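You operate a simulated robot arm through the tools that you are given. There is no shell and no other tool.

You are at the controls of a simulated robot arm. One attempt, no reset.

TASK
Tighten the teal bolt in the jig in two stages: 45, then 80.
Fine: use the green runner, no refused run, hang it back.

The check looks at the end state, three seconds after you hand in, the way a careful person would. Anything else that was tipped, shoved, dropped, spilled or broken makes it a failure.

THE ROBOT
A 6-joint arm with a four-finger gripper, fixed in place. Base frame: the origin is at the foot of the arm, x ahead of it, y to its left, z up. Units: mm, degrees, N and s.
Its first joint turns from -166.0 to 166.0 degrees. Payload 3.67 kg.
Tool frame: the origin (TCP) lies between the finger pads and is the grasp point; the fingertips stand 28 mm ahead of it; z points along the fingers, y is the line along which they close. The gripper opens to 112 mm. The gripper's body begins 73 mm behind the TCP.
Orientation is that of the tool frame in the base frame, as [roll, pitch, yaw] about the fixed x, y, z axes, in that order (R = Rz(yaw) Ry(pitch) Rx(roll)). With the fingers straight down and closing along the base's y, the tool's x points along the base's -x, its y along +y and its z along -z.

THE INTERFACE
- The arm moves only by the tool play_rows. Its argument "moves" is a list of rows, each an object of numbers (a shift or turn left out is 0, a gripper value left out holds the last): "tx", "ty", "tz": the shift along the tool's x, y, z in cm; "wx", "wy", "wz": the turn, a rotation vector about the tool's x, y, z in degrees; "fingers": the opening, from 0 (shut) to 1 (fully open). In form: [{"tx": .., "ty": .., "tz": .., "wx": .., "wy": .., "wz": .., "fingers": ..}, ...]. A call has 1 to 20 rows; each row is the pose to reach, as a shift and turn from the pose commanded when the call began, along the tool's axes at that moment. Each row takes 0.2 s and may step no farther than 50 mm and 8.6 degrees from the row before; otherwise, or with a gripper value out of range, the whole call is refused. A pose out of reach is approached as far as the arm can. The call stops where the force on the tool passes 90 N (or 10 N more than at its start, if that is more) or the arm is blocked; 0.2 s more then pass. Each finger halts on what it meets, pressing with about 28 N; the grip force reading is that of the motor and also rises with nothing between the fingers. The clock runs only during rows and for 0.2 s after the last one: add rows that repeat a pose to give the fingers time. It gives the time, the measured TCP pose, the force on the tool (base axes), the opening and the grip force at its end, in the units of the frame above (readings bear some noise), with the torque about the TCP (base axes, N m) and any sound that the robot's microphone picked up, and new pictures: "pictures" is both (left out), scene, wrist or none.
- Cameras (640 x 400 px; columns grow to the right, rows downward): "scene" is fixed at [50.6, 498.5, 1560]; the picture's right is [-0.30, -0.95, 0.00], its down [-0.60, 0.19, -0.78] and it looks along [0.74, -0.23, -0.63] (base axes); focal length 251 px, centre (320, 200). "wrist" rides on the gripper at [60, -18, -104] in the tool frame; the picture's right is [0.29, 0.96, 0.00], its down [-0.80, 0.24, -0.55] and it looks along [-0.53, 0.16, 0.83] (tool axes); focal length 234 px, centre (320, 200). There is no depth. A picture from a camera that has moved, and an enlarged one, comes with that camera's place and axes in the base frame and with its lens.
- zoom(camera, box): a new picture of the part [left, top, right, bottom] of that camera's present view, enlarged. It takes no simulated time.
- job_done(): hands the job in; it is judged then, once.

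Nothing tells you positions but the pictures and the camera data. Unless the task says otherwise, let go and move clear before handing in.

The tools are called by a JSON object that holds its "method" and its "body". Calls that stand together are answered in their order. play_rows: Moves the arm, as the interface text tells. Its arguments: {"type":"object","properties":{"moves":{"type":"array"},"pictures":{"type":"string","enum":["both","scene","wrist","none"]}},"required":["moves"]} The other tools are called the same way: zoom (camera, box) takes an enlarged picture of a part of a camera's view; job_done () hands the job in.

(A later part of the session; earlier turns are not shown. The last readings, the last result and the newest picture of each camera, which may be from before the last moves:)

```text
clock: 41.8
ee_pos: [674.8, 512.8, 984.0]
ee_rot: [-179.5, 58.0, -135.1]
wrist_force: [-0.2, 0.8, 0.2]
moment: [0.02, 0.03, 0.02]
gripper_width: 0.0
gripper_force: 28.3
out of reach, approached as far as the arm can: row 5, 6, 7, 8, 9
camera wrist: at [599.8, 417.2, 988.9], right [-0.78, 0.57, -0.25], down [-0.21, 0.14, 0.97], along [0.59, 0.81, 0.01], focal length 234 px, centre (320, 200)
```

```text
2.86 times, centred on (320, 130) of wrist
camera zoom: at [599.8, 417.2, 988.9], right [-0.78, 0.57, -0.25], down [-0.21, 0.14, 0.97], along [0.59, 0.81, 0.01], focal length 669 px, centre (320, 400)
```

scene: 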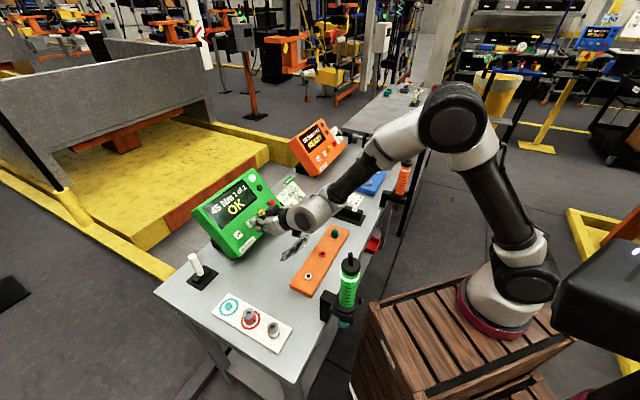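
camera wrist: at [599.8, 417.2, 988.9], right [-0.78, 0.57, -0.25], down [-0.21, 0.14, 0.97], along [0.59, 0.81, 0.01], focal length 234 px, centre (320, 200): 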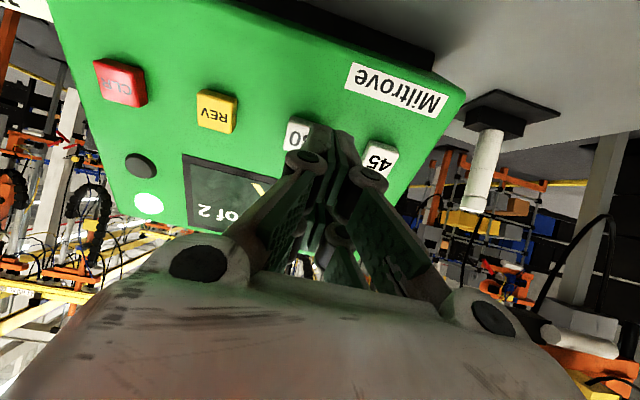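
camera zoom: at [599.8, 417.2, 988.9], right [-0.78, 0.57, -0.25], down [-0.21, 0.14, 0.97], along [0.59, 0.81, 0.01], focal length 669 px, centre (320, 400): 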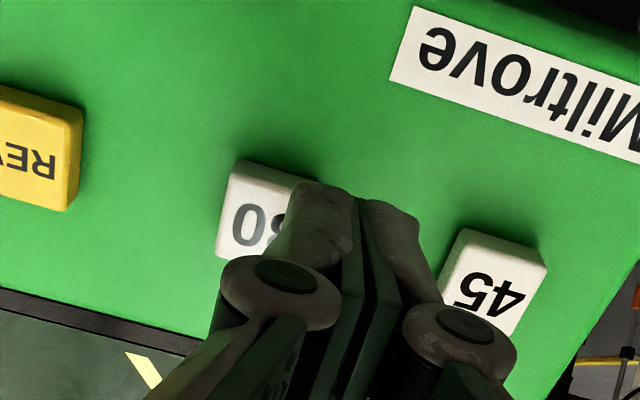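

The arm is near its inner reach limit with this much tilt and ended up about 12 mm off sideways. I'll reduce the tilt to 40° in place, still about 30 mm from the face, so it can reach the exact spot.

{"method": "play_rows", "body": {"moves": [{"wy": 5}, {"wy": 10}, {"wy": 15}, {"wy": 18}, {"wy": 18}, {"wy": 18}]}}

{"method": "zoom", "body": {"camera": "scene", "box": [190, 160, 310, 270]}}

{"method": "zoom", "body": {"camera": "wrist", "box": [220, 60, 420, 200]}}

```text
clock: 43.2
ee_pos: [675.7, 513.7, 986.1]
ee_rot: [180.0, 41.9, -135.1]
wrist_force: [-0.3, 0.0, 0.1]
moment: [0.03, 0.01, -0.01]
gripper_width: 0.1
gripper_force: 28.2
camera wrist: at [605.7, 421.5, 1023.5], right [-0.83, 0.53, -0.19], down [-0.01, 0.33, 0.94], along [0.56, 0.78, -0.27], focal length 234 px, centre (320, 200)
```

scene: 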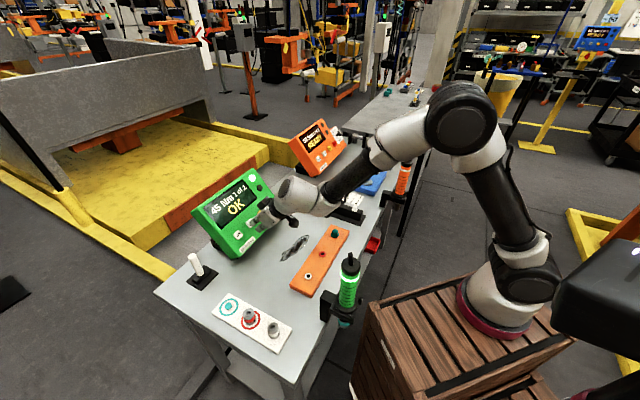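
wrist: 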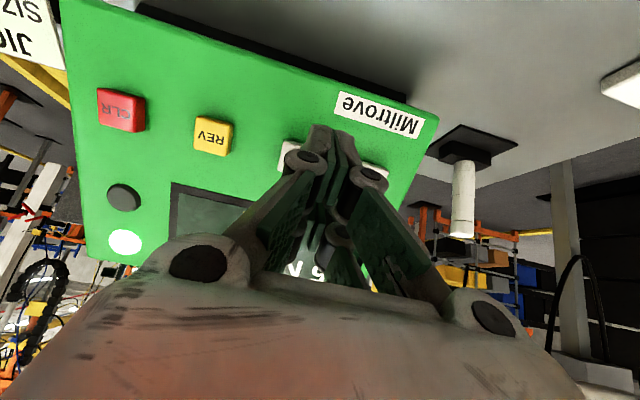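

```text
3.64 times, centred on (250, 215) of scene
camera zoom: at [50.6, 498.5, 1560.0], right [-0.3, -0.95, 0.0], down [-0.6, 0.19, -0.78], along [0.74, -0.23, -0.63], focal length 914 px, centre (574, 146)
```

zoom: 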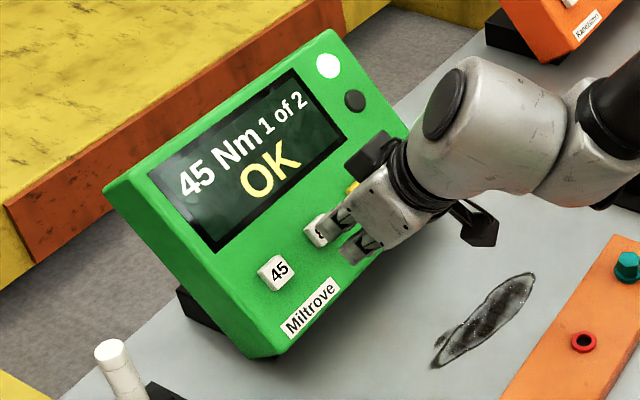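

```text
2.86 times, centred on (320, 130) of wrist
camera zoom: at [605.7, 421.5, 1023.5], right [-0.83, 0.53, -0.19], down [-0.01, 0.33, 0.94], along [0.56, 0.78, -0.27], focal length 669 px, centre (320, 400)
```

zoom: 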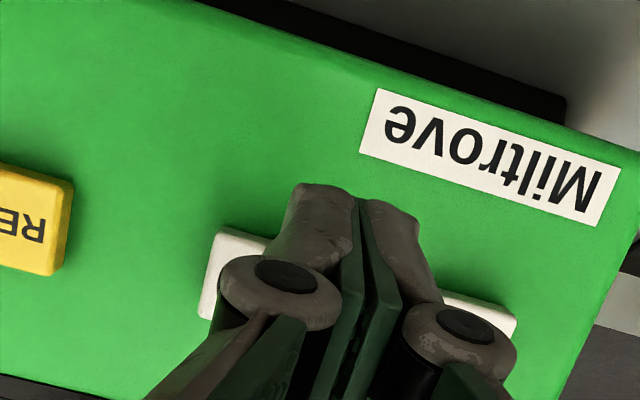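

I'm square enough now at about 42° tilt, but still 13 mm toward the "45" side. I'll shift sideways onto the "80" button's line.

{"method": "play_rows", "body": {"moves": [{"ty": -0.5}, {"ty": -1.0, "tx": 0.3, "tz": 0.1}, {"ty": -1.34, "tx": 0.53, "tz": 0.16}, {"ty": -1.34, "tx": 0.53, "tz": 0.16}]}}

{"method": "zoom", "body": {"camera": "scene", "box": [190, 160, 310, 270]}}

{"method": "zoom", "body": {"camera": "wrist", "box": [220, 60, 420, 200]}}

```text
clock: 44.2
ee_pos: [682.2, 501.6, 979.9]
ee_rot: [-179.9, 40.2, -134.9]
wrist_force: [0.5, 0.6, 0.2]
moment: [0.01, 0.0, 0.0]
gripper_width: 0.0
gripper_force: 28.5
camera wrist: at [613.3, 409.5, 1020.5], right [-0.83, 0.52, -0.19], down [0.01, 0.35, 0.94], along [0.55, 0.78, -0.29], focal length 234 px, centre (320, 200)
```

scene: 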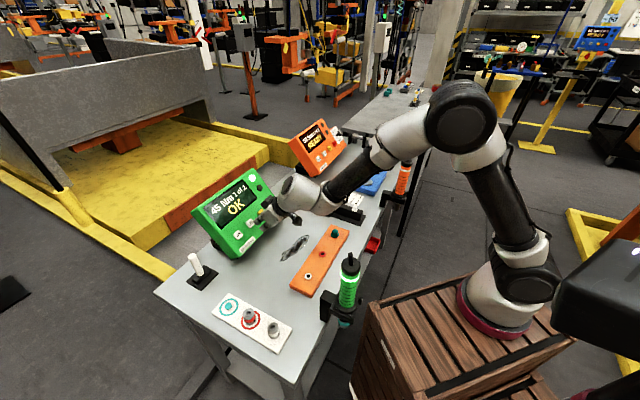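
wrist: 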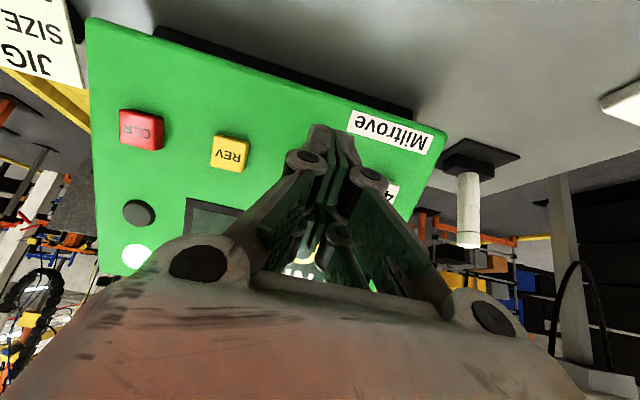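

```text
3.64 times, centred on (250, 215) of scene
camera zoom: at [50.6, 498.5, 1560.0], right [-0.3, -0.95, 0.0], down [-0.6, 0.19, -0.78], along [0.74, -0.23, -0.63], focal length 914 px, centre (574, 146)
```

zoom: 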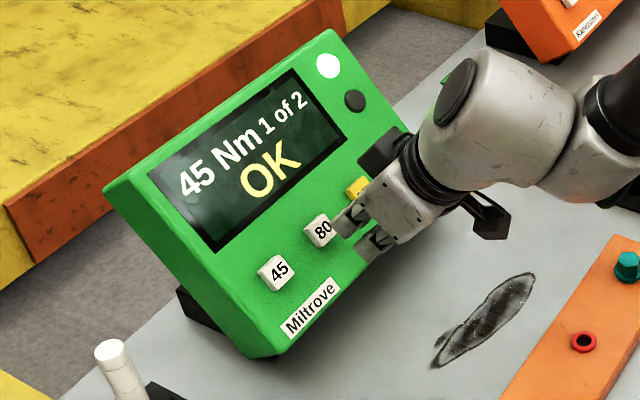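

```text
2.86 times, centred on (320, 130) of wrist
camera zoom: at [613.3, 409.5, 1020.5], right [-0.83, 0.52, -0.19], down [0.01, 0.35, 0.94], along [0.55, 0.78, -0.29], focal length 669 px, centre (320, 400)
```

zoom: 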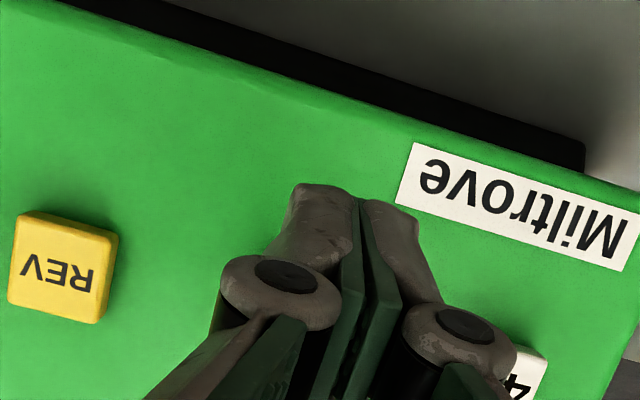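

Now I'm on the "80" button's line (w about −127) with the tip roughly 30 mm off. I'll advance along the face's normal to a few millimetres short.

{"method": "play_rows", "body": {"moves": [{"tz": 0.95, "tx": -0.31}, {"tz": 1.7, "tx": -0.55}, {"tz": 2.2, "tx": -0.71}, {"tz": 2.2, "tx": -0.71}], "pictures": "none"}}

{"method": "zoom", "body": {"camera": "scene", "box": [190, 170, 290, 270]}}

{"method": "zoom", "body": {"camera": "wrist", "box": [220, 60, 420, 200]}}

```text
clock: 45.2
ee_pos: [695.6, 516.5, 967.4]
ee_rot: [179.9, 40.1, -135.1]
wrist_force: [-0.1, 1.1, 0.2]
moment: [0.02, 0.01, -0.01]
gripper_width: 0.0
gripper_force: 28.2
```

```text
4.00 times, centred on (240, 220) of scene
camera zoom: at [50.6, 498.5, 1560.0], right [-0.3, -0.95, 0.0], down [-0.6, 0.19, -0.78], along [0.74, -0.23, -0.63], focal length 1006 px, centre (640, 120)
```

zoom: 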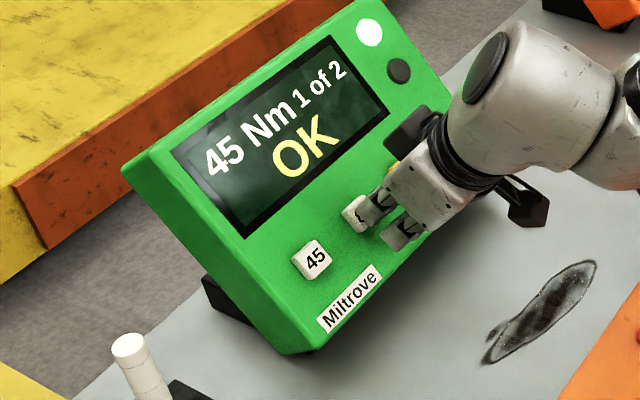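

```text
2.86 times, centred on (320, 130) of wrist
camera zoom: at [627.0, 423.4, 1007.9], right [-0.83, 0.52, -0.19], down [0.01, 0.35, 0.94], along [0.55, 0.78, -0.29], focal length 669 px, centre (320, 400)
```

zoom: 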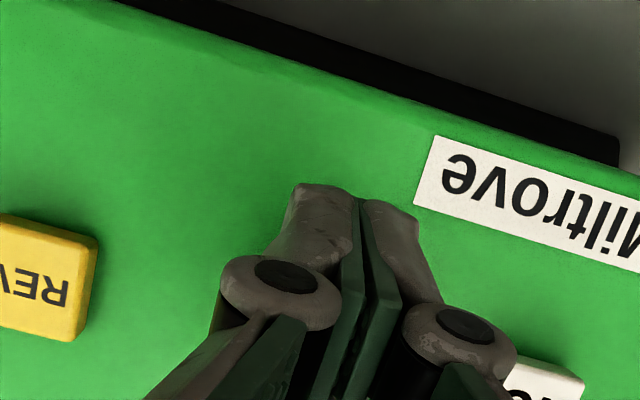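

The fingertips are right in front of the "80" button. I'll advance in small steps until I feel it and the display changes.

{"method": "play_rows", "body": {"moves": [{"tz": 0.2, "tx": -0.06}, {"tz": 0.4, "tx": -0.13}, {"tz": 0.6, "tx": -0.19}], "pictures": "none"}}

{"method": "zoom", "body": {"camera": "scene", "box": [190, 170, 290, 270]}}

```text
clock: 46.0
ee_pos: [700.2, 519.1, 964.3]
ee_rot: [180.0, 40.2, -134.9]
wrist_force: [-0.1, 0.1, 0.2]
moment: [-0.04, 0.03, -0.02]
gripper_width: 0.2
gripper_force: 28.1
```

```text
4.00 times, centred on (240, 220) of scene
camera zoom: at [50.6, 498.5, 1560.0], right [-0.3, -0.95, 0.0], down [-0.6, 0.19, -0.78], along [0.74, -0.23, -0.63], focal length 1006 px, centre (640, 120)
```

zoom: 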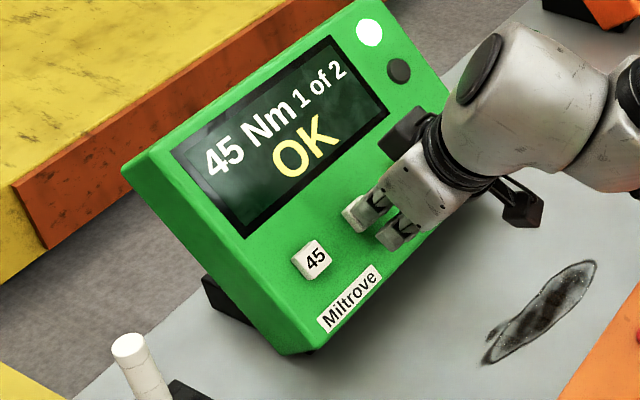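

Still no contact, so I'll keep stepping in.

{"method": "play_rows", "body": {"moves": [{"tz": 0.15, "tx": -0.05}, {"tz": 0.3, "tx": -0.1}, {"tz": 0.3, "tx": -0.1}], "pictures": "none"}}

{"method": "zoom", "body": {"camera": "scene", "box": [190, 170, 290, 270]}}

```text
clock: 46.8
ee_pos: [702.0, 521.1, 961.9]
ee_rot: [-179.9, 40.1, -134.9]
wrist_force: [-0.7, -0.4, 0.1]
moment: [0.01, -0.03, 0.01]
gripper_width: 6.2
gripper_force: 35.5
```

```text
4.00 times, centred on (240, 220) of scene
camera zoom: at [50.6, 498.5, 1560.0], right [-0.3, -0.95, 0.0], down [-0.6, 0.19, -0.78], along [0.74, -0.23, -0.63], focal length 1006 px, centre (640, 120)
```

zoom: 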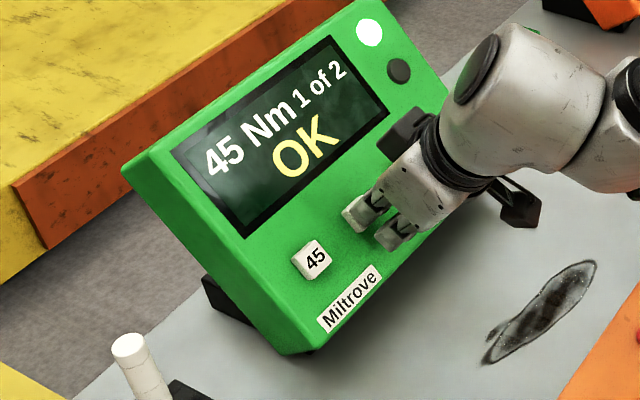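

The fingers were wedged 6 mm apart with no axial force, so the button is meeting them at their seam. I'll back off a little and check the state.

{"method": "play_rows", "body": {"moves": [{"tz": -0.3, "tx": 0.1}, {"tz": -0.8, "tx": 0.26}, {"tz": -0.8, "tx": 0.26}]}}

{"method": "zoom", "body": {"camera": "scene", "box": [220, 190, 290, 250]}}

{"method": "zoom", "body": {"camera": "wrist", "box": [240, 100, 400, 220]}}

```text
clock: 47.6
ee_pos: [696.6, 515.0, 968.2]
ee_rot: [180.0, 40.1, -134.9]
wrist_force: [0.3, -0.2, -0.6]
moment: [0.01, 0.0, -0.01]
gripper_width: 0.1
gripper_force: 36.0
camera wrist: at [628.0, 423.3, 1007.7], right [-0.83, 0.52, -0.19], down [0.01, 0.35, 0.94], along [0.55, 0.78, -0.29], focal length 234 px, centre (320, 200)
```

scene: 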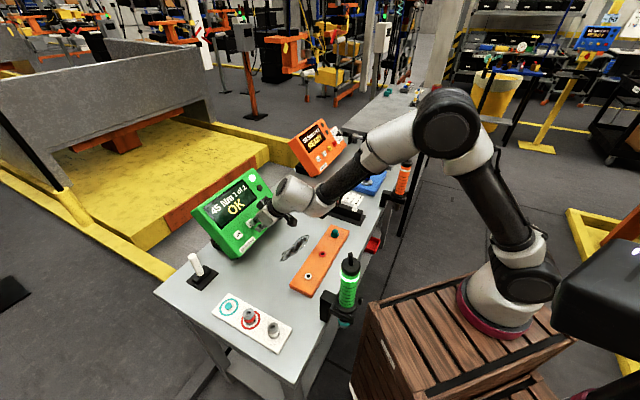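
wrist: 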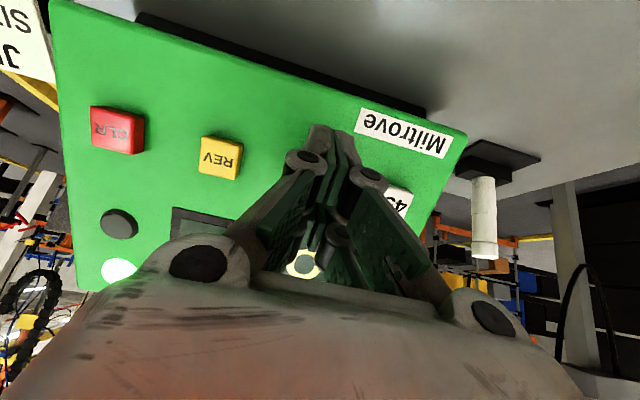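

```text
6.67 times, centred on (255, 220) of scene
camera zoom: at [50.6, 498.5, 1560.0], right [-0.3, -0.95, 0.0], down [-0.6, 0.19, -0.78], along [0.74, -0.23, -0.63], focal length 1676 px, centre (753, 67)
```

zoom: 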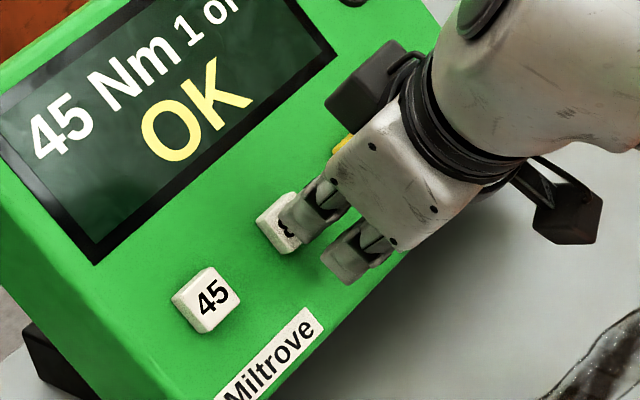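

```text
3.33 times, centred on (320, 160) of wrist
camera zoom: at [628.0, 423.3, 1007.7], right [-0.83, 0.52, -0.19], down [0.01, 0.35, 0.94], along [0.55, 0.78, -0.29], focal length 781 px, centre (320, 333)
```

zoom: 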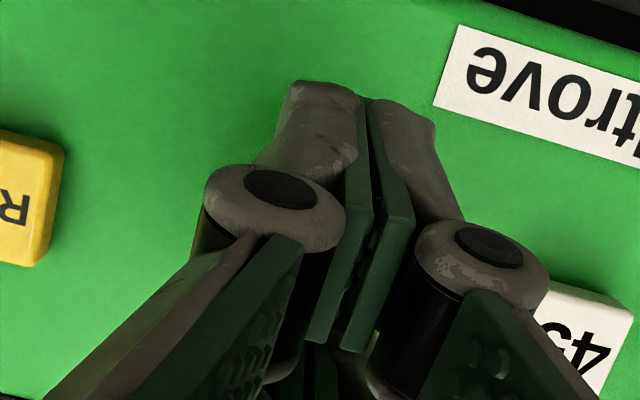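

The fingers each show two prongs side by side, with the upper one over the "80" button. I'll step back in to the same depth and look closely at what's touching.

{"method": "play_rows", "body": {"moves": [{"tz": 0.3, "tx": -0.1}, {"tz": 0.6, "tx": -0.19}, {"tz": 0.8, "tx": -0.26}, {"tz": 0.8, "tx": -0.26}], "pictures": "none"}}

{"method": "zoom", "body": {"camera": "scene", "box": [230, 200, 280, 240]}}

{"method": "zoom", "body": {"camera": "wrist", "box": [240, 100, 400, 220]}}

```text
clock: 48.6
ee_pos: [702.2, 520.2, 961.9]
ee_rot: [-180.0, 40.3, -134.8]
wrist_force: [0.0, -1.0, 0.5]
moment: [0.02, -0.01, 0.03]
gripper_width: 6.0
gripper_force: 35.8
```

```text
10.00 times, centred on (255, 220) of scene
camera zoom: at [50.6, 498.5, 1560.0], right [-0.3, -0.95, 0.0], down [-0.6, 0.19, -0.78], along [0.74, -0.23, -0.63], focal length 2514 px, centre (970, 0)
```

zoom: 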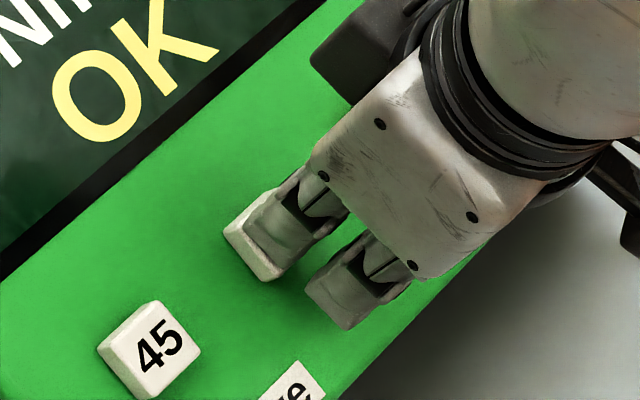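

```text
3.33 times, centred on (320, 160) of wrist
camera zoom: at [632.8, 428.5, 1003.5], right [-0.83, 0.52, -0.19], down [0.01, 0.35, 0.94], along [0.55, 0.78, -0.29], focal length 781 px, centre (320, 333)
```

zoom: 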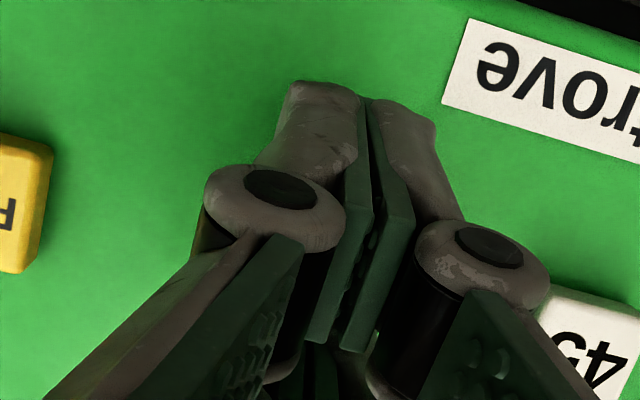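

The contact force is still almost zero, so the button may have a light spring and more travel. I'll go in 2 mm more, watching force and display.

{"method": "play_rows", "body": {"moves": [{"tz": 0.1, "tx": -0.03}, {"tz": 0.2, "tx": -0.06}, {"tz": 0.2, "tx": -0.06}], "pictures": "none"}}

{"method": "zoom", "body": {"camera": "scene", "box": [190, 170, 290, 270]}}

```text
clock: 49.4
ee_pos: [702.7, 521.9, 962.8]
ee_rot: [180.0, 40.2, -134.9]
wrist_force: [-0.4, -1.3, 0.6]
moment: [0.04, 0.0, -0.01]
gripper_width: 6.0
gripper_force: 35.7
```

```text
4.00 times, centred on (240, 220) of scene
camera zoom: at [50.6, 498.5, 1560.0], right [-0.3, -0.95, 0.0], down [-0.6, 0.19, -0.78], along [0.74, -0.23, -0.63], focal length 1006 px, centre (640, 120)
```

zoom: 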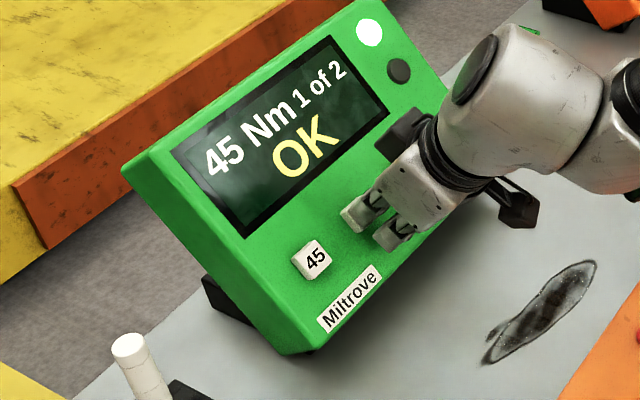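

A faint push-back of about 1.3 N has started, along the button's normal. I'll continue a millimetre at a time.

{"method": "play_rows", "body": {"moves": [{"tz": 0.1, "tx": -0.03}, {"tz": 0.2, "tx": -0.06}, {"tz": 0.2, "tx": -0.06}], "pictures": "none"}}

{"method": "zoom", "body": {"camera": "scene", "box": [190, 170, 290, 270]}}

```text
clock: 50.2
ee_pos: [702.4, 524.0, 961.1]
ee_rot: [180.0, 40.1, -134.8]
wrist_force: [-2.3, -1.4, 1.2]
moment: [0.02, 0.0, 0.02]
gripper_width: 6.2
gripper_force: 35.9
```

```text
4.00 times, centred on (240, 220) of scene
camera zoom: at [50.6, 498.5, 1560.0], right [-0.3, -0.95, 0.0], down [-0.6, 0.19, -0.78], along [0.74, -0.23, -0.63], focal length 1006 px, centre (640, 120)
```

zoom: 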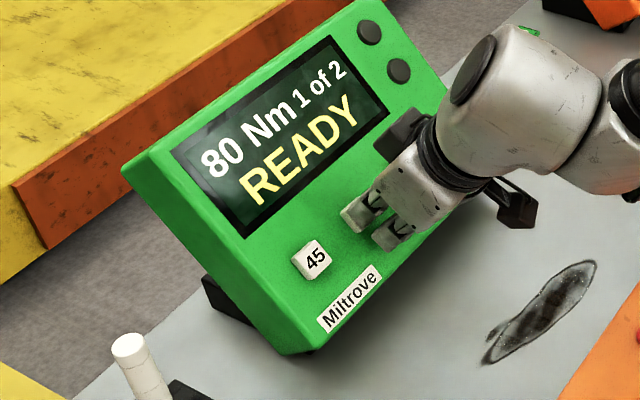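

The display now reads "80 Nm 1 of 2 READY". I'll back straight off along the same line, then bring the tool upright again.

{"method": "play_rows", "body": {"moves": [{"tz": -0.5, "tx": 0.16}, {"tz": -2, "tx": 0.64}, {"tz": -4, "tx": 1.28}, {"tz": -6.5, "tx": 1.7}, {"tz": -10, "tx": 1.7}, {"tz": -13, "tx": 1.7}, {"tz": -13, "tx": 1.7}]}}

{"method": "zoom", "body": {"camera": "scene", "box": [180, 160, 300, 270]}}

```text
clock: 51.8
ee_pos: [634.3, 454.4, 1049.0]
ee_rot: [-179.9, 40.1, -134.9]
wrist_force: [-1.0, -0.3, 0.5]
moment: [-0.01, 0.03, -0.02]
gripper_width: 0.0
gripper_force: 35.4
camera wrist: at [566.8, 362.3, 1090.0], right [-0.83, 0.52, -0.19], down [0.01, 0.35, 0.94], along [0.55, 0.78, -0.29], focal length 234 px, centre (320, 200)
```

scene: 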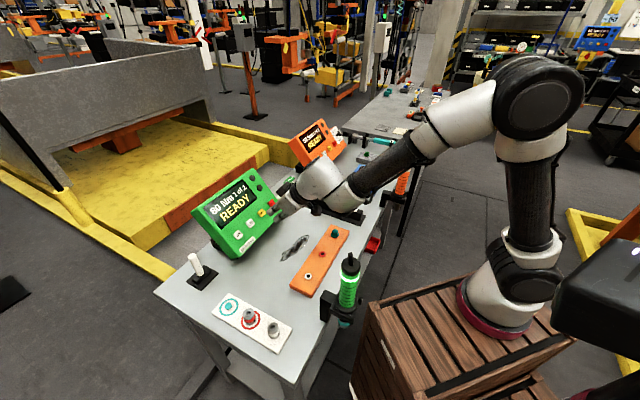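
wrist: 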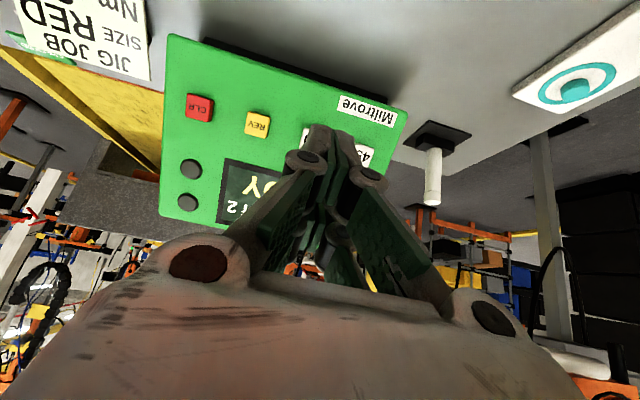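

```text
3.64 times, centred on (240, 215) of scene
camera zoom: at [50.6, 498.5, 1560.0], right [-0.3, -0.95, 0.0], down [-0.6, 0.19, -0.78], along [0.74, -0.23, -0.63], focal length 914 px, centre (611, 146)
```

zoom: 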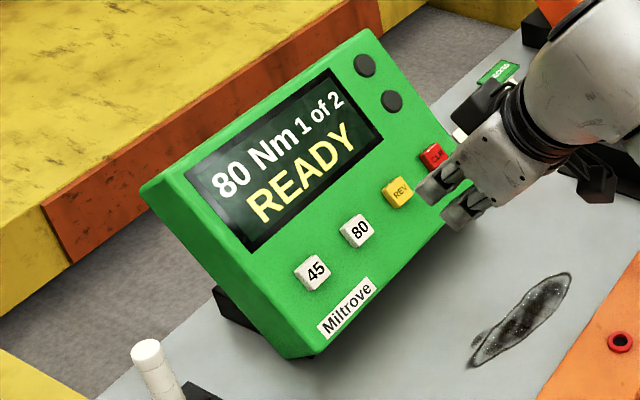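

The preset is 80 and READY, and the box hasn't moved. I'll turn the tool upright while rising clear.

{"method": "play_rows", "body": {"moves": [{"wy": 5, "tx": -1.0, "tz": -1.2}, {"wy": 13, "tx": -2.6, "tz": -3.1}, {"wy": 21, "tx": -4.5, "tz": -5.3}, {"wy": 29, "tx": -6.4, "tz": -7.6}, {"wy": 36, "tx": -8.4, "tz": -9.9}, {"wy": 40, "tx": -10.3, "tz": -12.2}, {"wy": 40.1, "tx": -11.6, "tz": -13.7}, {"wy": 40.1, "tx": -11.6, "tz": -13.7}]}}

```text
clock: 53.6
ee_pos: [635.1, 454.2, 1228.3]
ee_rot: [180.0, 0.0, -134.9]
wrist_force: [0.3, -0.2, -0.5]
moment: [-0.02, 0.02, -0.03]
gripper_width: 0.0
gripper_force: 35.0
out of reach, approached as far as the arm can: row 1
camera wrist: at [604.0, 400.1, 1331.9], right [-0.88, 0.47, 0.0], down [0.39, 0.73, 0.55], along [0.26, 0.49, -0.83], focal length 234 px, centre (320, 200)
```

scene: 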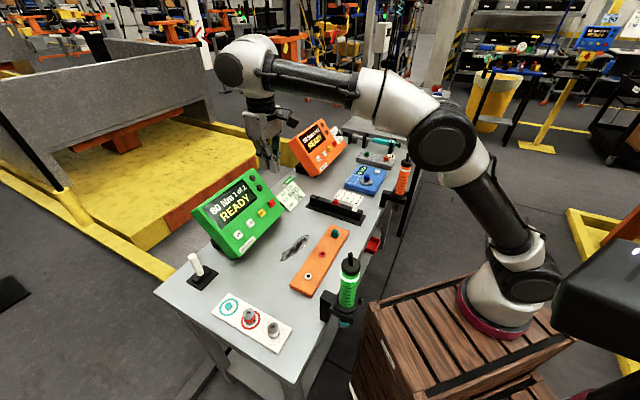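
wrist: 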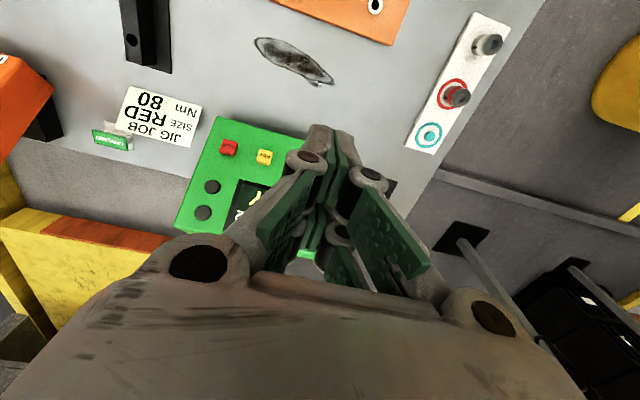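

The arm is upright again. I'll go back above the runner, open the fingers, and check alignment.

{"method": "play_rows", "body": {"moves": [{"tx": 2, "ty": 0.9, "tz": -0.6}, {"tx": 5.5, "ty": 2.5, "tz": -1.9}, {"tx": 9.5, "ty": 4.3, "tz": -1.9}, {"tx": 13.5, "ty": 6.1, "tz": -1.9}, {"tx": 17.5, "ty": 7.9, "tz": -1.9}, {"tx": 21.5, "ty": 9.7, "tz": -1.9}, {"tx": 25, "ty": 11.2, "tz": -1.9, "fingers": 0.3}, {"tx": 27.5, "ty": 12.4, "tz": -1.9, "fingers": 0.6}, {"tx": 28.7, "ty": 12.9, "tz": -1.9, "fingers": 1}, {"tx": 28.7, "ty": 12.9, "tz": -1.9, "fingers": 1}]}}

{"method": "zoom", "body": {"camera": "wrist", "box": [240, 40, 400, 160]}}

{"method": "zoom", "body": {"camera": "scene", "box": [310, 240, 380, 340]}}

```text
clock: 55.8
ee_pos: [341.5, 343.0, 1247.9]
ee_rot: [-180.0, 0.1, -134.8]
wrist_force: [0.1, -0.1, 0.2]
moment: [-0.02, 0.02, -0.01]
gripper_width: 111.9
gripper_force: 0.1
camera wrist: at [310.5, 288.2, 1350.8], right [-0.88, 0.47, 0.0], down [0.39, 0.73, 0.55], along [0.26, 0.49, -0.83], focal length 234 px, centre (320, 200)
```

scene: 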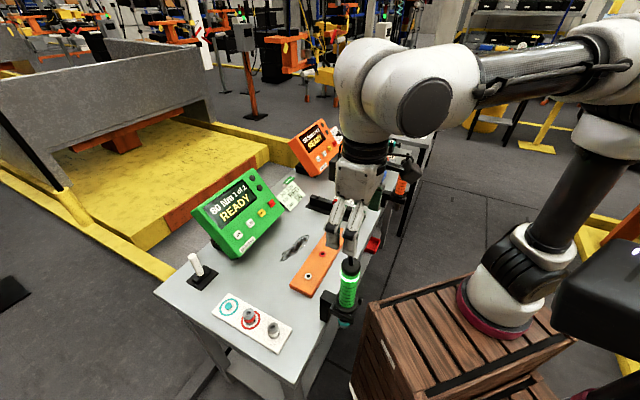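
wrist: 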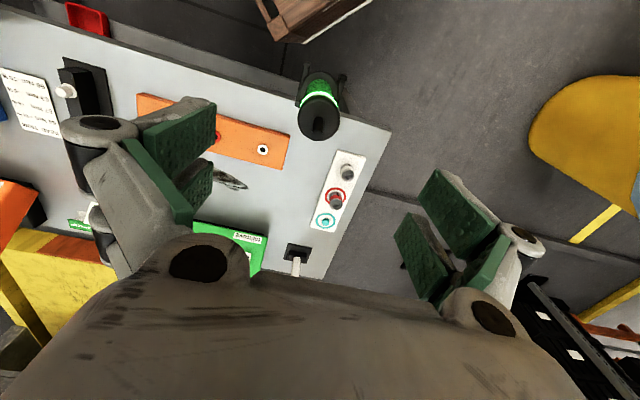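

```text
3.33 times, centred on (320, 100) of wrist
camera zoom: at [310.5, 288.2, 1350.8], right [-0.88, 0.47, 0.0], down [0.39, 0.73, 0.55], along [0.26, 0.49, -0.83], focal length 781 px, centre (320, 533)
```

zoom: 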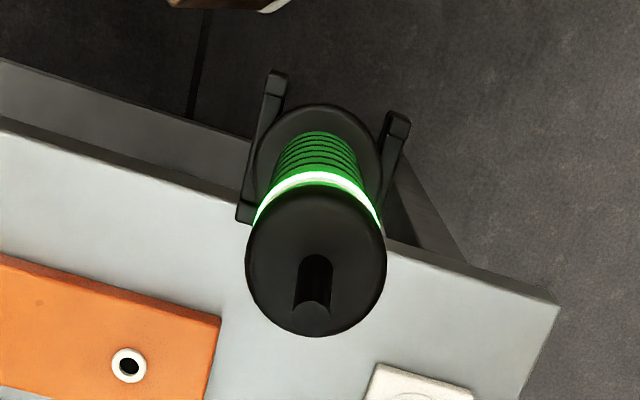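

```text
4.00 times, centred on (345, 290) of scene
camera zoom: at [50.6, 498.5, 1560.0], right [-0.3, -0.95, 0.0], down [-0.6, 0.19, -0.78], along [0.74, -0.23, -0.63], focal length 1006 px, centre (220, -160)
```

zoom: 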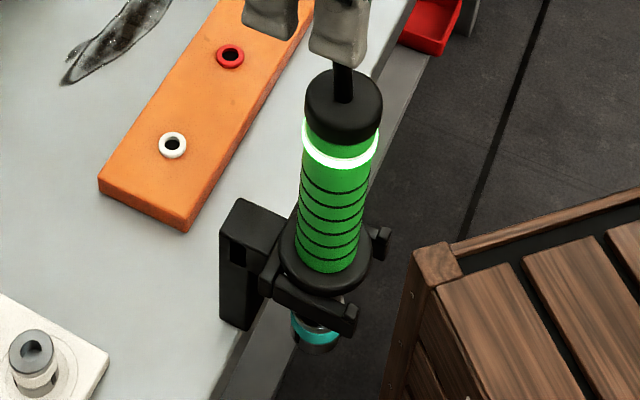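

The runner is where I left it and I'm within a millimetre of the earlier grip pose. I'll descend to the same grip height.

{"method": "play_rows", "body": {"moves": [{"tx": 0.06, "ty": -0.1, "tz": 2.5}, {"tx": 0.06, "ty": -0.1, "tz": 5.5}, {"tx": 0.06, "ty": -0.1, "tz": 8.5}, {"tx": 0.06, "ty": -0.1, "tz": 11}, {"tx": 0.06, "ty": -0.1, "tz": 13}, {"tx": 0.06, "ty": -0.1, "tz": 14.5}, {"tx": 0.06, "ty": -0.1, "tz": 15.04}, {"tx": 0.06, "ty": -0.1, "tz": 15.04}], "pictures": "wrist"}}

{"method": "zoom", "body": {"camera": "wrist", "box": [160, 60, 480, 260]}}

```text
clock: 57.6
ee_pos: [342.1, 342.3, 1097.4]
ee_rot: [-180.0, 0.0, -134.8]
wrist_force: [-0.7, 0.1, -0.3]
moment: [0.07, -0.01, 0.01]
gripper_width: 112.1
gripper_force: 0.0
camera wrist: at [310.7, 287.2, 1200.3], right [-0.88, 0.47, 0.0], down [0.39, 0.73, 0.56], along [0.26, 0.49, -0.83], focal length 234 px, centre (320, 200)
```

wrist: 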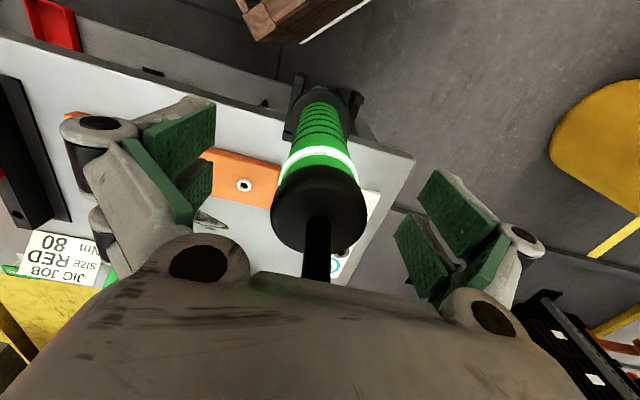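

```text
2.00 times, centred on (320, 160) of wrist
camera zoom: at [310.7, 287.2, 1200.3], right [-0.88, 0.47, 0.0], down [0.39, 0.73, 0.56], along [0.26, 0.49, -0.83], focal length 468 px, centre (320, 280)
```

zoom: 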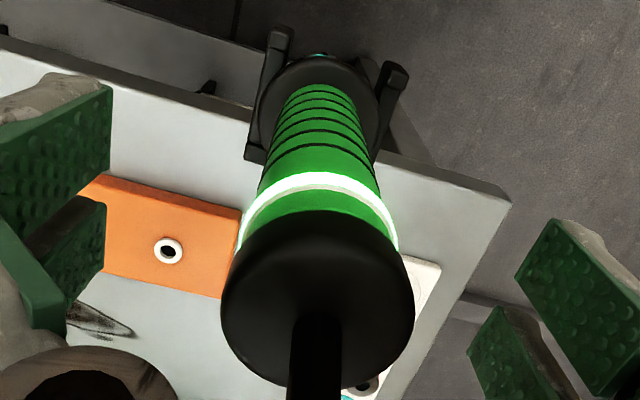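

Same pose as before. I'll close on the cap and lift, first just 20 mm to check.

{"method": "play_rows", "body": {"moves": [{"fingers": 0.6}, {"fingers": 0.4}, {"fingers": 0.2}, {"fingers": 0.2}, {"fingers": 0.2}, {"tz": -0.5}, {"tz": -1.0}, {"tz": -1.5}, {"tz": -2}, {"tz": -2}], "pictures": "wrist"}}

{"method": "zoom", "body": {"camera": "wrist", "box": [160, 60, 480, 260]}}

```text
clock: 59.8
ee_pos: [340.3, 342.0, 1116.1]
ee_rot: [-179.9, 0.0, -134.9]
wrist_force: [0.0, 0.4, -9.2]
moment: [-0.03, 0.01, -0.02]
gripper_width: 35.3
gripper_force: 28.4
camera wrist: at [310.5, 287.2, 1220.3], right [-0.88, 0.47, 0.0], down [0.39, 0.73, 0.55], along [0.26, 0.49, -0.83], focal length 234 px, centre (320, 200)
```

wrist: 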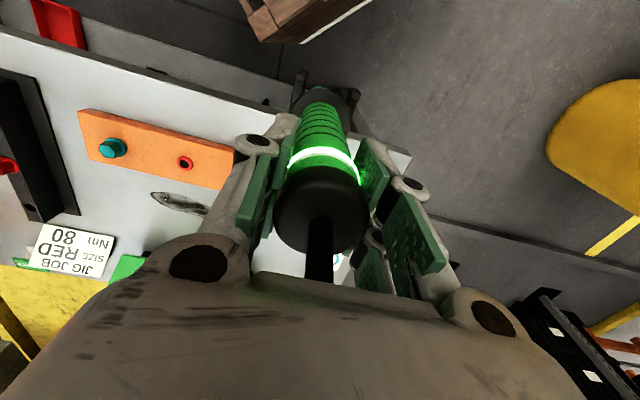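

```text
2.00 times, centred on (320, 160) of wrist
camera zoom: at [310.5, 287.2, 1220.3], right [-0.88, 0.47, 0.0], down [0.39, 0.73, 0.55], along [0.26, 0.49, -0.83], focal length 468 px, centre (320, 280)
```

zoom: 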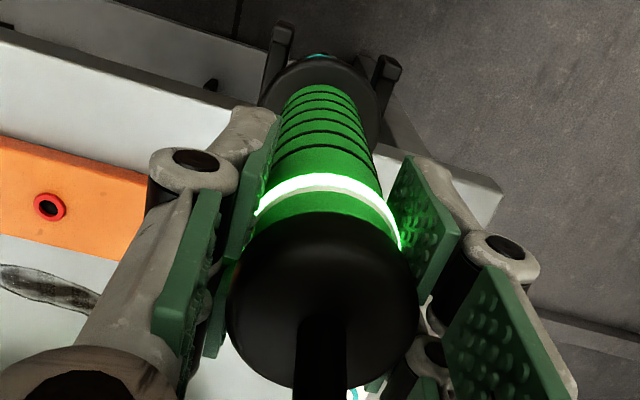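

It's gripped and lifting cleanly. I'll raise it clear of the fork, then travel to the bolt as before.

{"method": "play_rows", "body": {"moves": [{"tz": -1.5}, {"tz": -3}, {"tz": -5}, {"tz": -7}, {"tz": -9}, {"tz": -11}, {"tz": -12.8}, {"tz": -13.5}, {"tz": -13.5}], "pictures": "none"}}

{"method": "play_rows", "body": {"moves": [{"tx": -0.7, "ty": -1.3}, {"tx": -2.2, "ty": -3.9}, {"tx": -4.0, "ty": -7.0}, {"tx": -5.9, "ty": -10.4}, {"tx": -7.8, "ty": -13.8}, {"tx": -9.7, "ty": -17.2}, {"tx": -11.6, "ty": -20.5}, {"tx": -13.4, "ty": -23.7}, {"tx": -14.9, "ty": -26.2}, {"tx": -15.6, "ty": -27.5}, {"tx": -15.83, "ty": -27.85}, {"tx": -15.83, "ty": -27.85, "tz": 1.5}, {"tx": -15.83, "ty": -27.85, "tz": 3.5}, {"tx": -15.83, "ty": -27.85, "tz": 5.5}, {"tx": -15.83, "ty": -27.85, "tz": 7}, {"tx": -15.83, "ty": -27.85, "tz": 7.5}, {"tx": -15.83, "ty": -27.85, "tz": 7.5}]}}

{"method": "zoom", "body": {"camera": "scene", "box": [310, 190, 360, 250]}}

{"method": "zoom", "body": {"camera": "wrist", "box": [260, 50, 380, 130]}}

{"method": "zoom", "body": {"camera": "scene", "box": [180, 160, 300, 270]}}

```text
clock: 61.8
ee_pos: [342.9, 340.6, 1251.0]
ee_rot: [-180.0, -0.1, -134.9]
wrist_force: [-0.5, 0.4, -9.3]
moment: [0.02, 0.02, 0.0]
gripper_width: 35.2
gripper_force: 28.3
```

```text
clock: 65.4
ee_pos: [651.3, 258.7, 1176.4]
ee_rot: [-180.0, 0.1, -134.9]
wrist_force: [-0.7, -0.3, -8.5]
moment: [0.03, -0.05, 0.02]
gripper_width: 35.0
gripper_force: 27.7
camera wrist: at [620.6, 202.6, 1279.8], right [-0.88, 0.47, 0.0], down [0.39, 0.73, 0.55], along [0.26, 0.49, -0.83], focal length 234 px, centre (320, 200)
```

scene: 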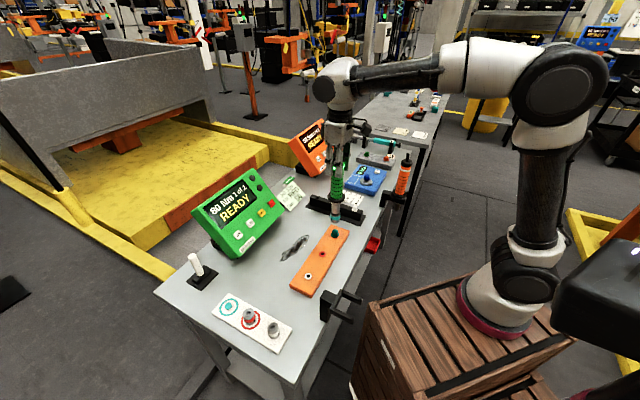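
wrist: 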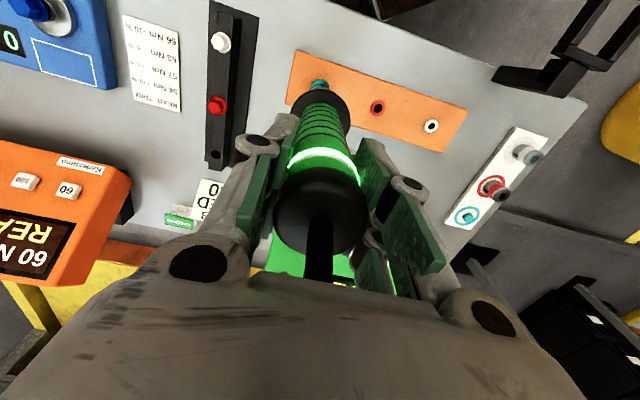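

```text
6.67 times, centred on (335, 220) of scene
camera zoom: at [50.6, 498.5, 1560.0], right [-0.3, -0.95, 0.0], down [-0.6, 0.19, -0.78], along [0.74, -0.23, -0.63], focal length 1676 px, centre (220, 67)
```

zoom: 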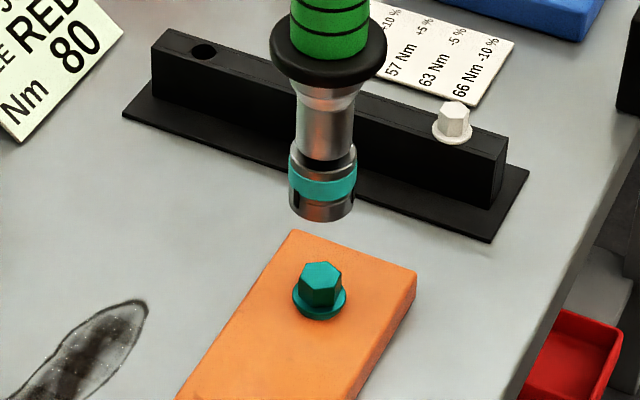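

```text
5.00 times, centred on (320, 90) of wrist
camera zoom: at [620.6, 202.6, 1279.8], right [-0.88, 0.47, 0.0], down [0.39, 0.73, 0.55], along [0.26, 0.49, -0.83], focal length 1171 px, centre (320, 750)
```

zoom: 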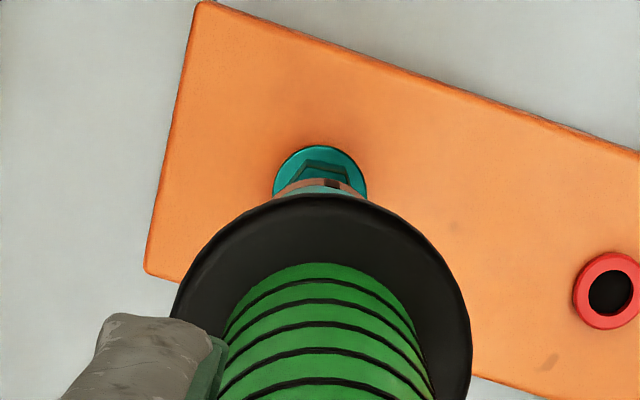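

```text
3.64 times, centred on (240, 215) of scene
camera zoom: at [50.6, 498.5, 1560.0], right [-0.3, -0.95, 0.0], down [-0.6, 0.19, -0.78], along [0.74, -0.23, -0.63], focal length 914 px, centre (611, 146)
```

zoom: 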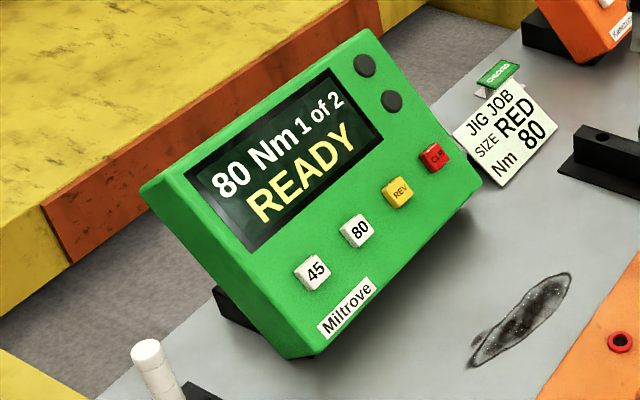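

The box reads 80, READY. The runner sits about 1.5 mm farther out in my grip than last time, so I'll correct for that while descending to about 15 mm above the head, then recheck.

{"method": "play_rows", "body": {"moves": [{"tx": 0.1, "ty": -0.05, "tz": 1}, {"tx": 0.14, "ty": -0.06, "tz": 2}, {"tx": 0.14, "ty": -0.06, "tz": 3}, {"tx": 0.14, "ty": -0.06, "tz": 3.6}, {"tx": 0.14, "ty": -0.06, "tz": 3.6}], "pictures": "none"}}

{"method": "zoom", "body": {"camera": "scene", "box": [315, 205, 355, 245]}}

{"method": "zoom", "body": {"camera": "wrist", "box": [260, 50, 380, 130]}}

```text
clock: 66.6
ee_pos: [651.9, 255.2, 1139.2]
ee_rot: [180.0, 0.0, -134.9]
wrist_force: [0.2, -0.5, -10.2]
moment: [-0.01, 0.02, 0.02]
gripper_width: 35.0
gripper_force: 28.1
```

```text
10.00 times, centred on (335, 225) of scene
camera zoom: at [50.6, 498.5, 1560.0], right [-0.3, -0.95, 0.0], down [-0.6, 0.19, -0.78], along [0.74, -0.23, -0.63], focal length 2514 px, centre (170, -50)
```

zoom: 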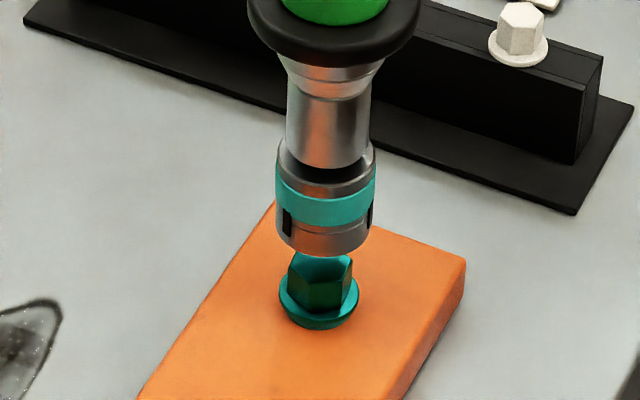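

```text
5.00 times, centred on (320, 90) of wrist
camera zoom: at [619.8, 200.9, 1243.9], right [-0.88, 0.47, 0.0], down [0.39, 0.73, 0.55], along [0.26, 0.49, -0.83], focal length 1171 px, centre (320, 750)
```

zoom: 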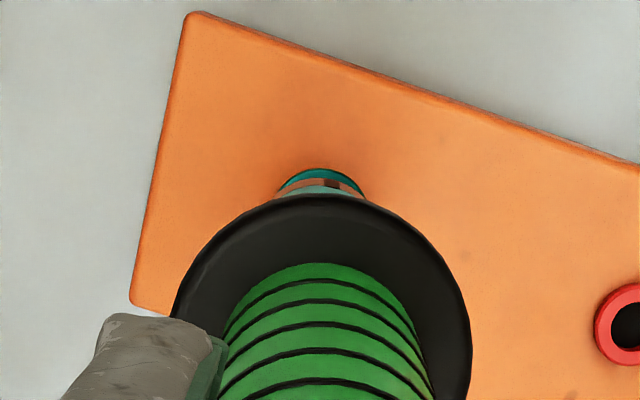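

Aligned to about 0.7 mm in both views. I'll lower onto the head slowly, watching for contact.

{"method": "play_rows", "body": {"moves": [{"tz": 0.4}, {"tz": 0.8}, {"tz": 1.1}, {"tz": 1.4}, {"tz": 1.6}], "pictures": "none"}}

{"method": "zoom", "body": {"camera": "scene", "box": [315, 205, 355, 245]}}

```text
clock: 67.8
ee_pos: [650.9, 255.8, 1124.4]
ee_rot: [180.0, 0.1, -134.9]
wrist_force: [0.9, -0.2, -9.5]
moment: [-0.01, 0.04, 0.0]
gripper_width: 35.2
gripper_force: 27.8
```

```text
10.00 times, centred on (335, 225) of scene
camera zoom: at [50.6, 498.5, 1560.0], right [-0.3, -0.95, 0.0], down [-0.6, 0.19, -0.78], along [0.74, -0.23, -0.63], focal length 2514 px, centre (170, -50)
```

zoom: 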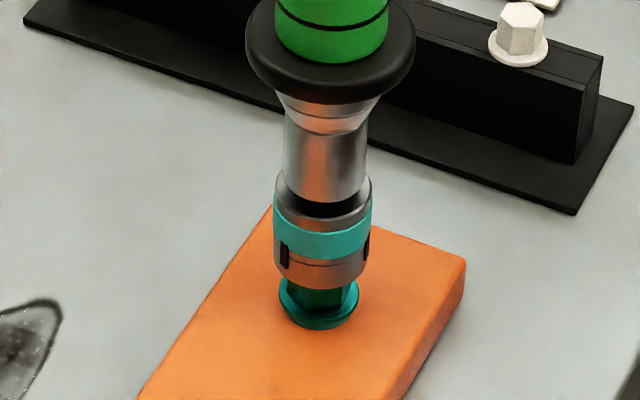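

The rim is at head level and still free. I'll keep lowering in millimetre steps.

{"method": "play_rows", "body": {"moves": [{"tz": 0.15}, {"tz": 0.3}, {"tz": 0.45}, {"tz": 0.6}, {"tz": 0.6}], "pictures": "none"}}

{"method": "zoom", "body": {"camera": "scene", "box": [315, 205, 355, 245]}}

{"method": "zoom", "body": {"camera": "scene", "box": [180, 160, 300, 260]}}

```text
clock: 69.0
ee_pos: [649.4, 256.3, 1118.6]
ee_rot: [179.9, 0.0, -134.9]
wrist_force: [-0.2, -0.1, -9.6]
moment: [0.0, 0.03, -0.02]
gripper_width: 35.0
gripper_force: 28.3
```

```text
10.00 times, centred on (335, 225) of scene
camera zoom: at [50.6, 498.5, 1560.0], right [-0.3, -0.95, 0.0], down [-0.6, 0.19, -0.78], along [0.74, -0.23, -0.63], focal length 2514 px, centre (170, -50)
```

zoom: 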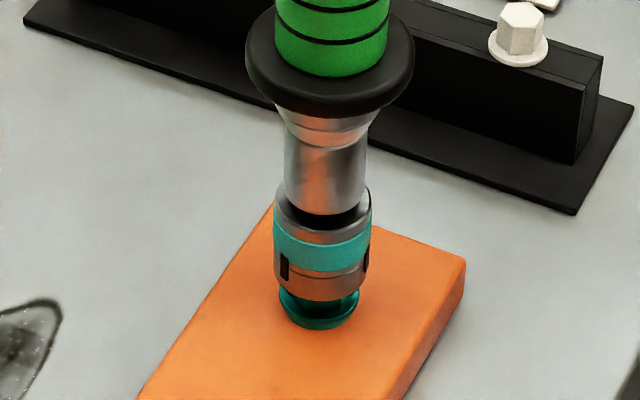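

```text
4.00 times, centred on (240, 210) of scene
camera zoom: at [50.6, 498.5, 1560.0], right [-0.3, -0.95, 0.0], down [-0.6, 0.19, -0.78], along [0.74, -0.23, -0.63], focal length 1006 px, centre (640, 160)
```

zoom: 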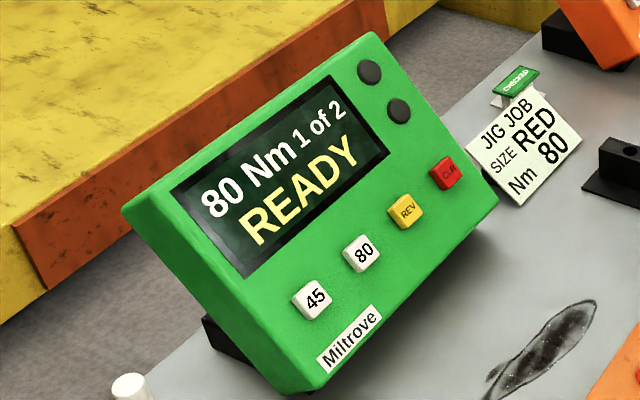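

Over the head and still READY at 80. I'll go another 3 mm.

{"method": "play_rows", "body": {"moves": [{"tz": 0.1}, {"tz": 0.2}, {"tz": 0.3}], "pictures": "none"}}

{"method": "zoom", "body": {"camera": "scene", "box": [180, 160, 360, 260]}}

```text
clock: 69.8
ee_pos: [651.0, 255.5, 1114.9]
ee_rot: [-180.0, 0.0, -134.9]
wrist_force: [-0.2, 0.4, -8.7]
moment: [0.02, -0.03, 0.02]
gripper_width: 35.0
gripper_force: 27.6
```

```text
3.56 times, centred on (270, 210) of scene
camera zoom: at [50.6, 498.5, 1560.0], right [-0.3, -0.95, 0.0], down [-0.6, 0.19, -0.78], along [0.74, -0.23, -0.63], focal length 894 px, centre (498, 164)
```

zoom: 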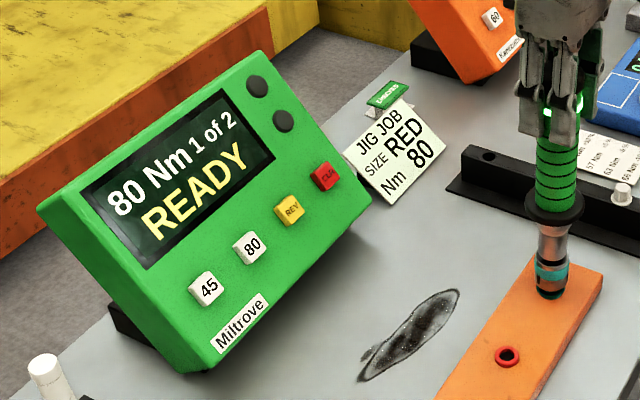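

Still free, so a few more millimetres.

{"method": "play_rows", "body": {"moves": [{"tz": 0.1}, {"tz": 0.2}, {"tz": 0.3}], "pictures": "none"}}

{"method": "zoom", "body": {"camera": "scene", "box": [180, 160, 360, 260]}}

{"method": "zoom", "body": {"camera": "scene", "box": [315, 205, 355, 245]}}

```text
clock: 70.6
ee_pos: [651.1, 256.8, 1113.7]
ee_rot: [-180.0, 0.0, -134.9]
wrist_force: [0.0, -0.7, -9.6]
moment: [-0.02, -0.01, 0.01]
gripper_width: 35.2
gripper_force: 27.8
```

```text
3.56 times, centred on (270, 210) of scene
camera zoom: at [50.6, 498.5, 1560.0], right [-0.3, -0.95, 0.0], down [-0.6, 0.19, -0.78], along [0.74, -0.23, -0.63], focal length 894 px, centre (498, 164)
```

zoom: 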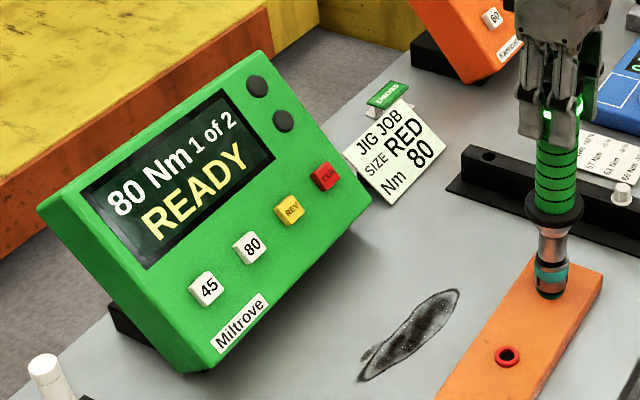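

```text
10.00 times, centred on (335, 225) of scene
camera zoom: at [50.6, 498.5, 1560.0], right [-0.3, -0.95, 0.0], down [-0.6, 0.19, -0.78], along [0.74, -0.23, -0.63], focal length 2514 px, centre (170, -50)
```

zoom: 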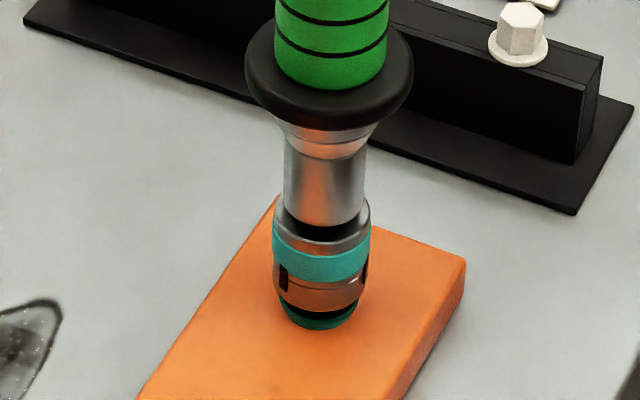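

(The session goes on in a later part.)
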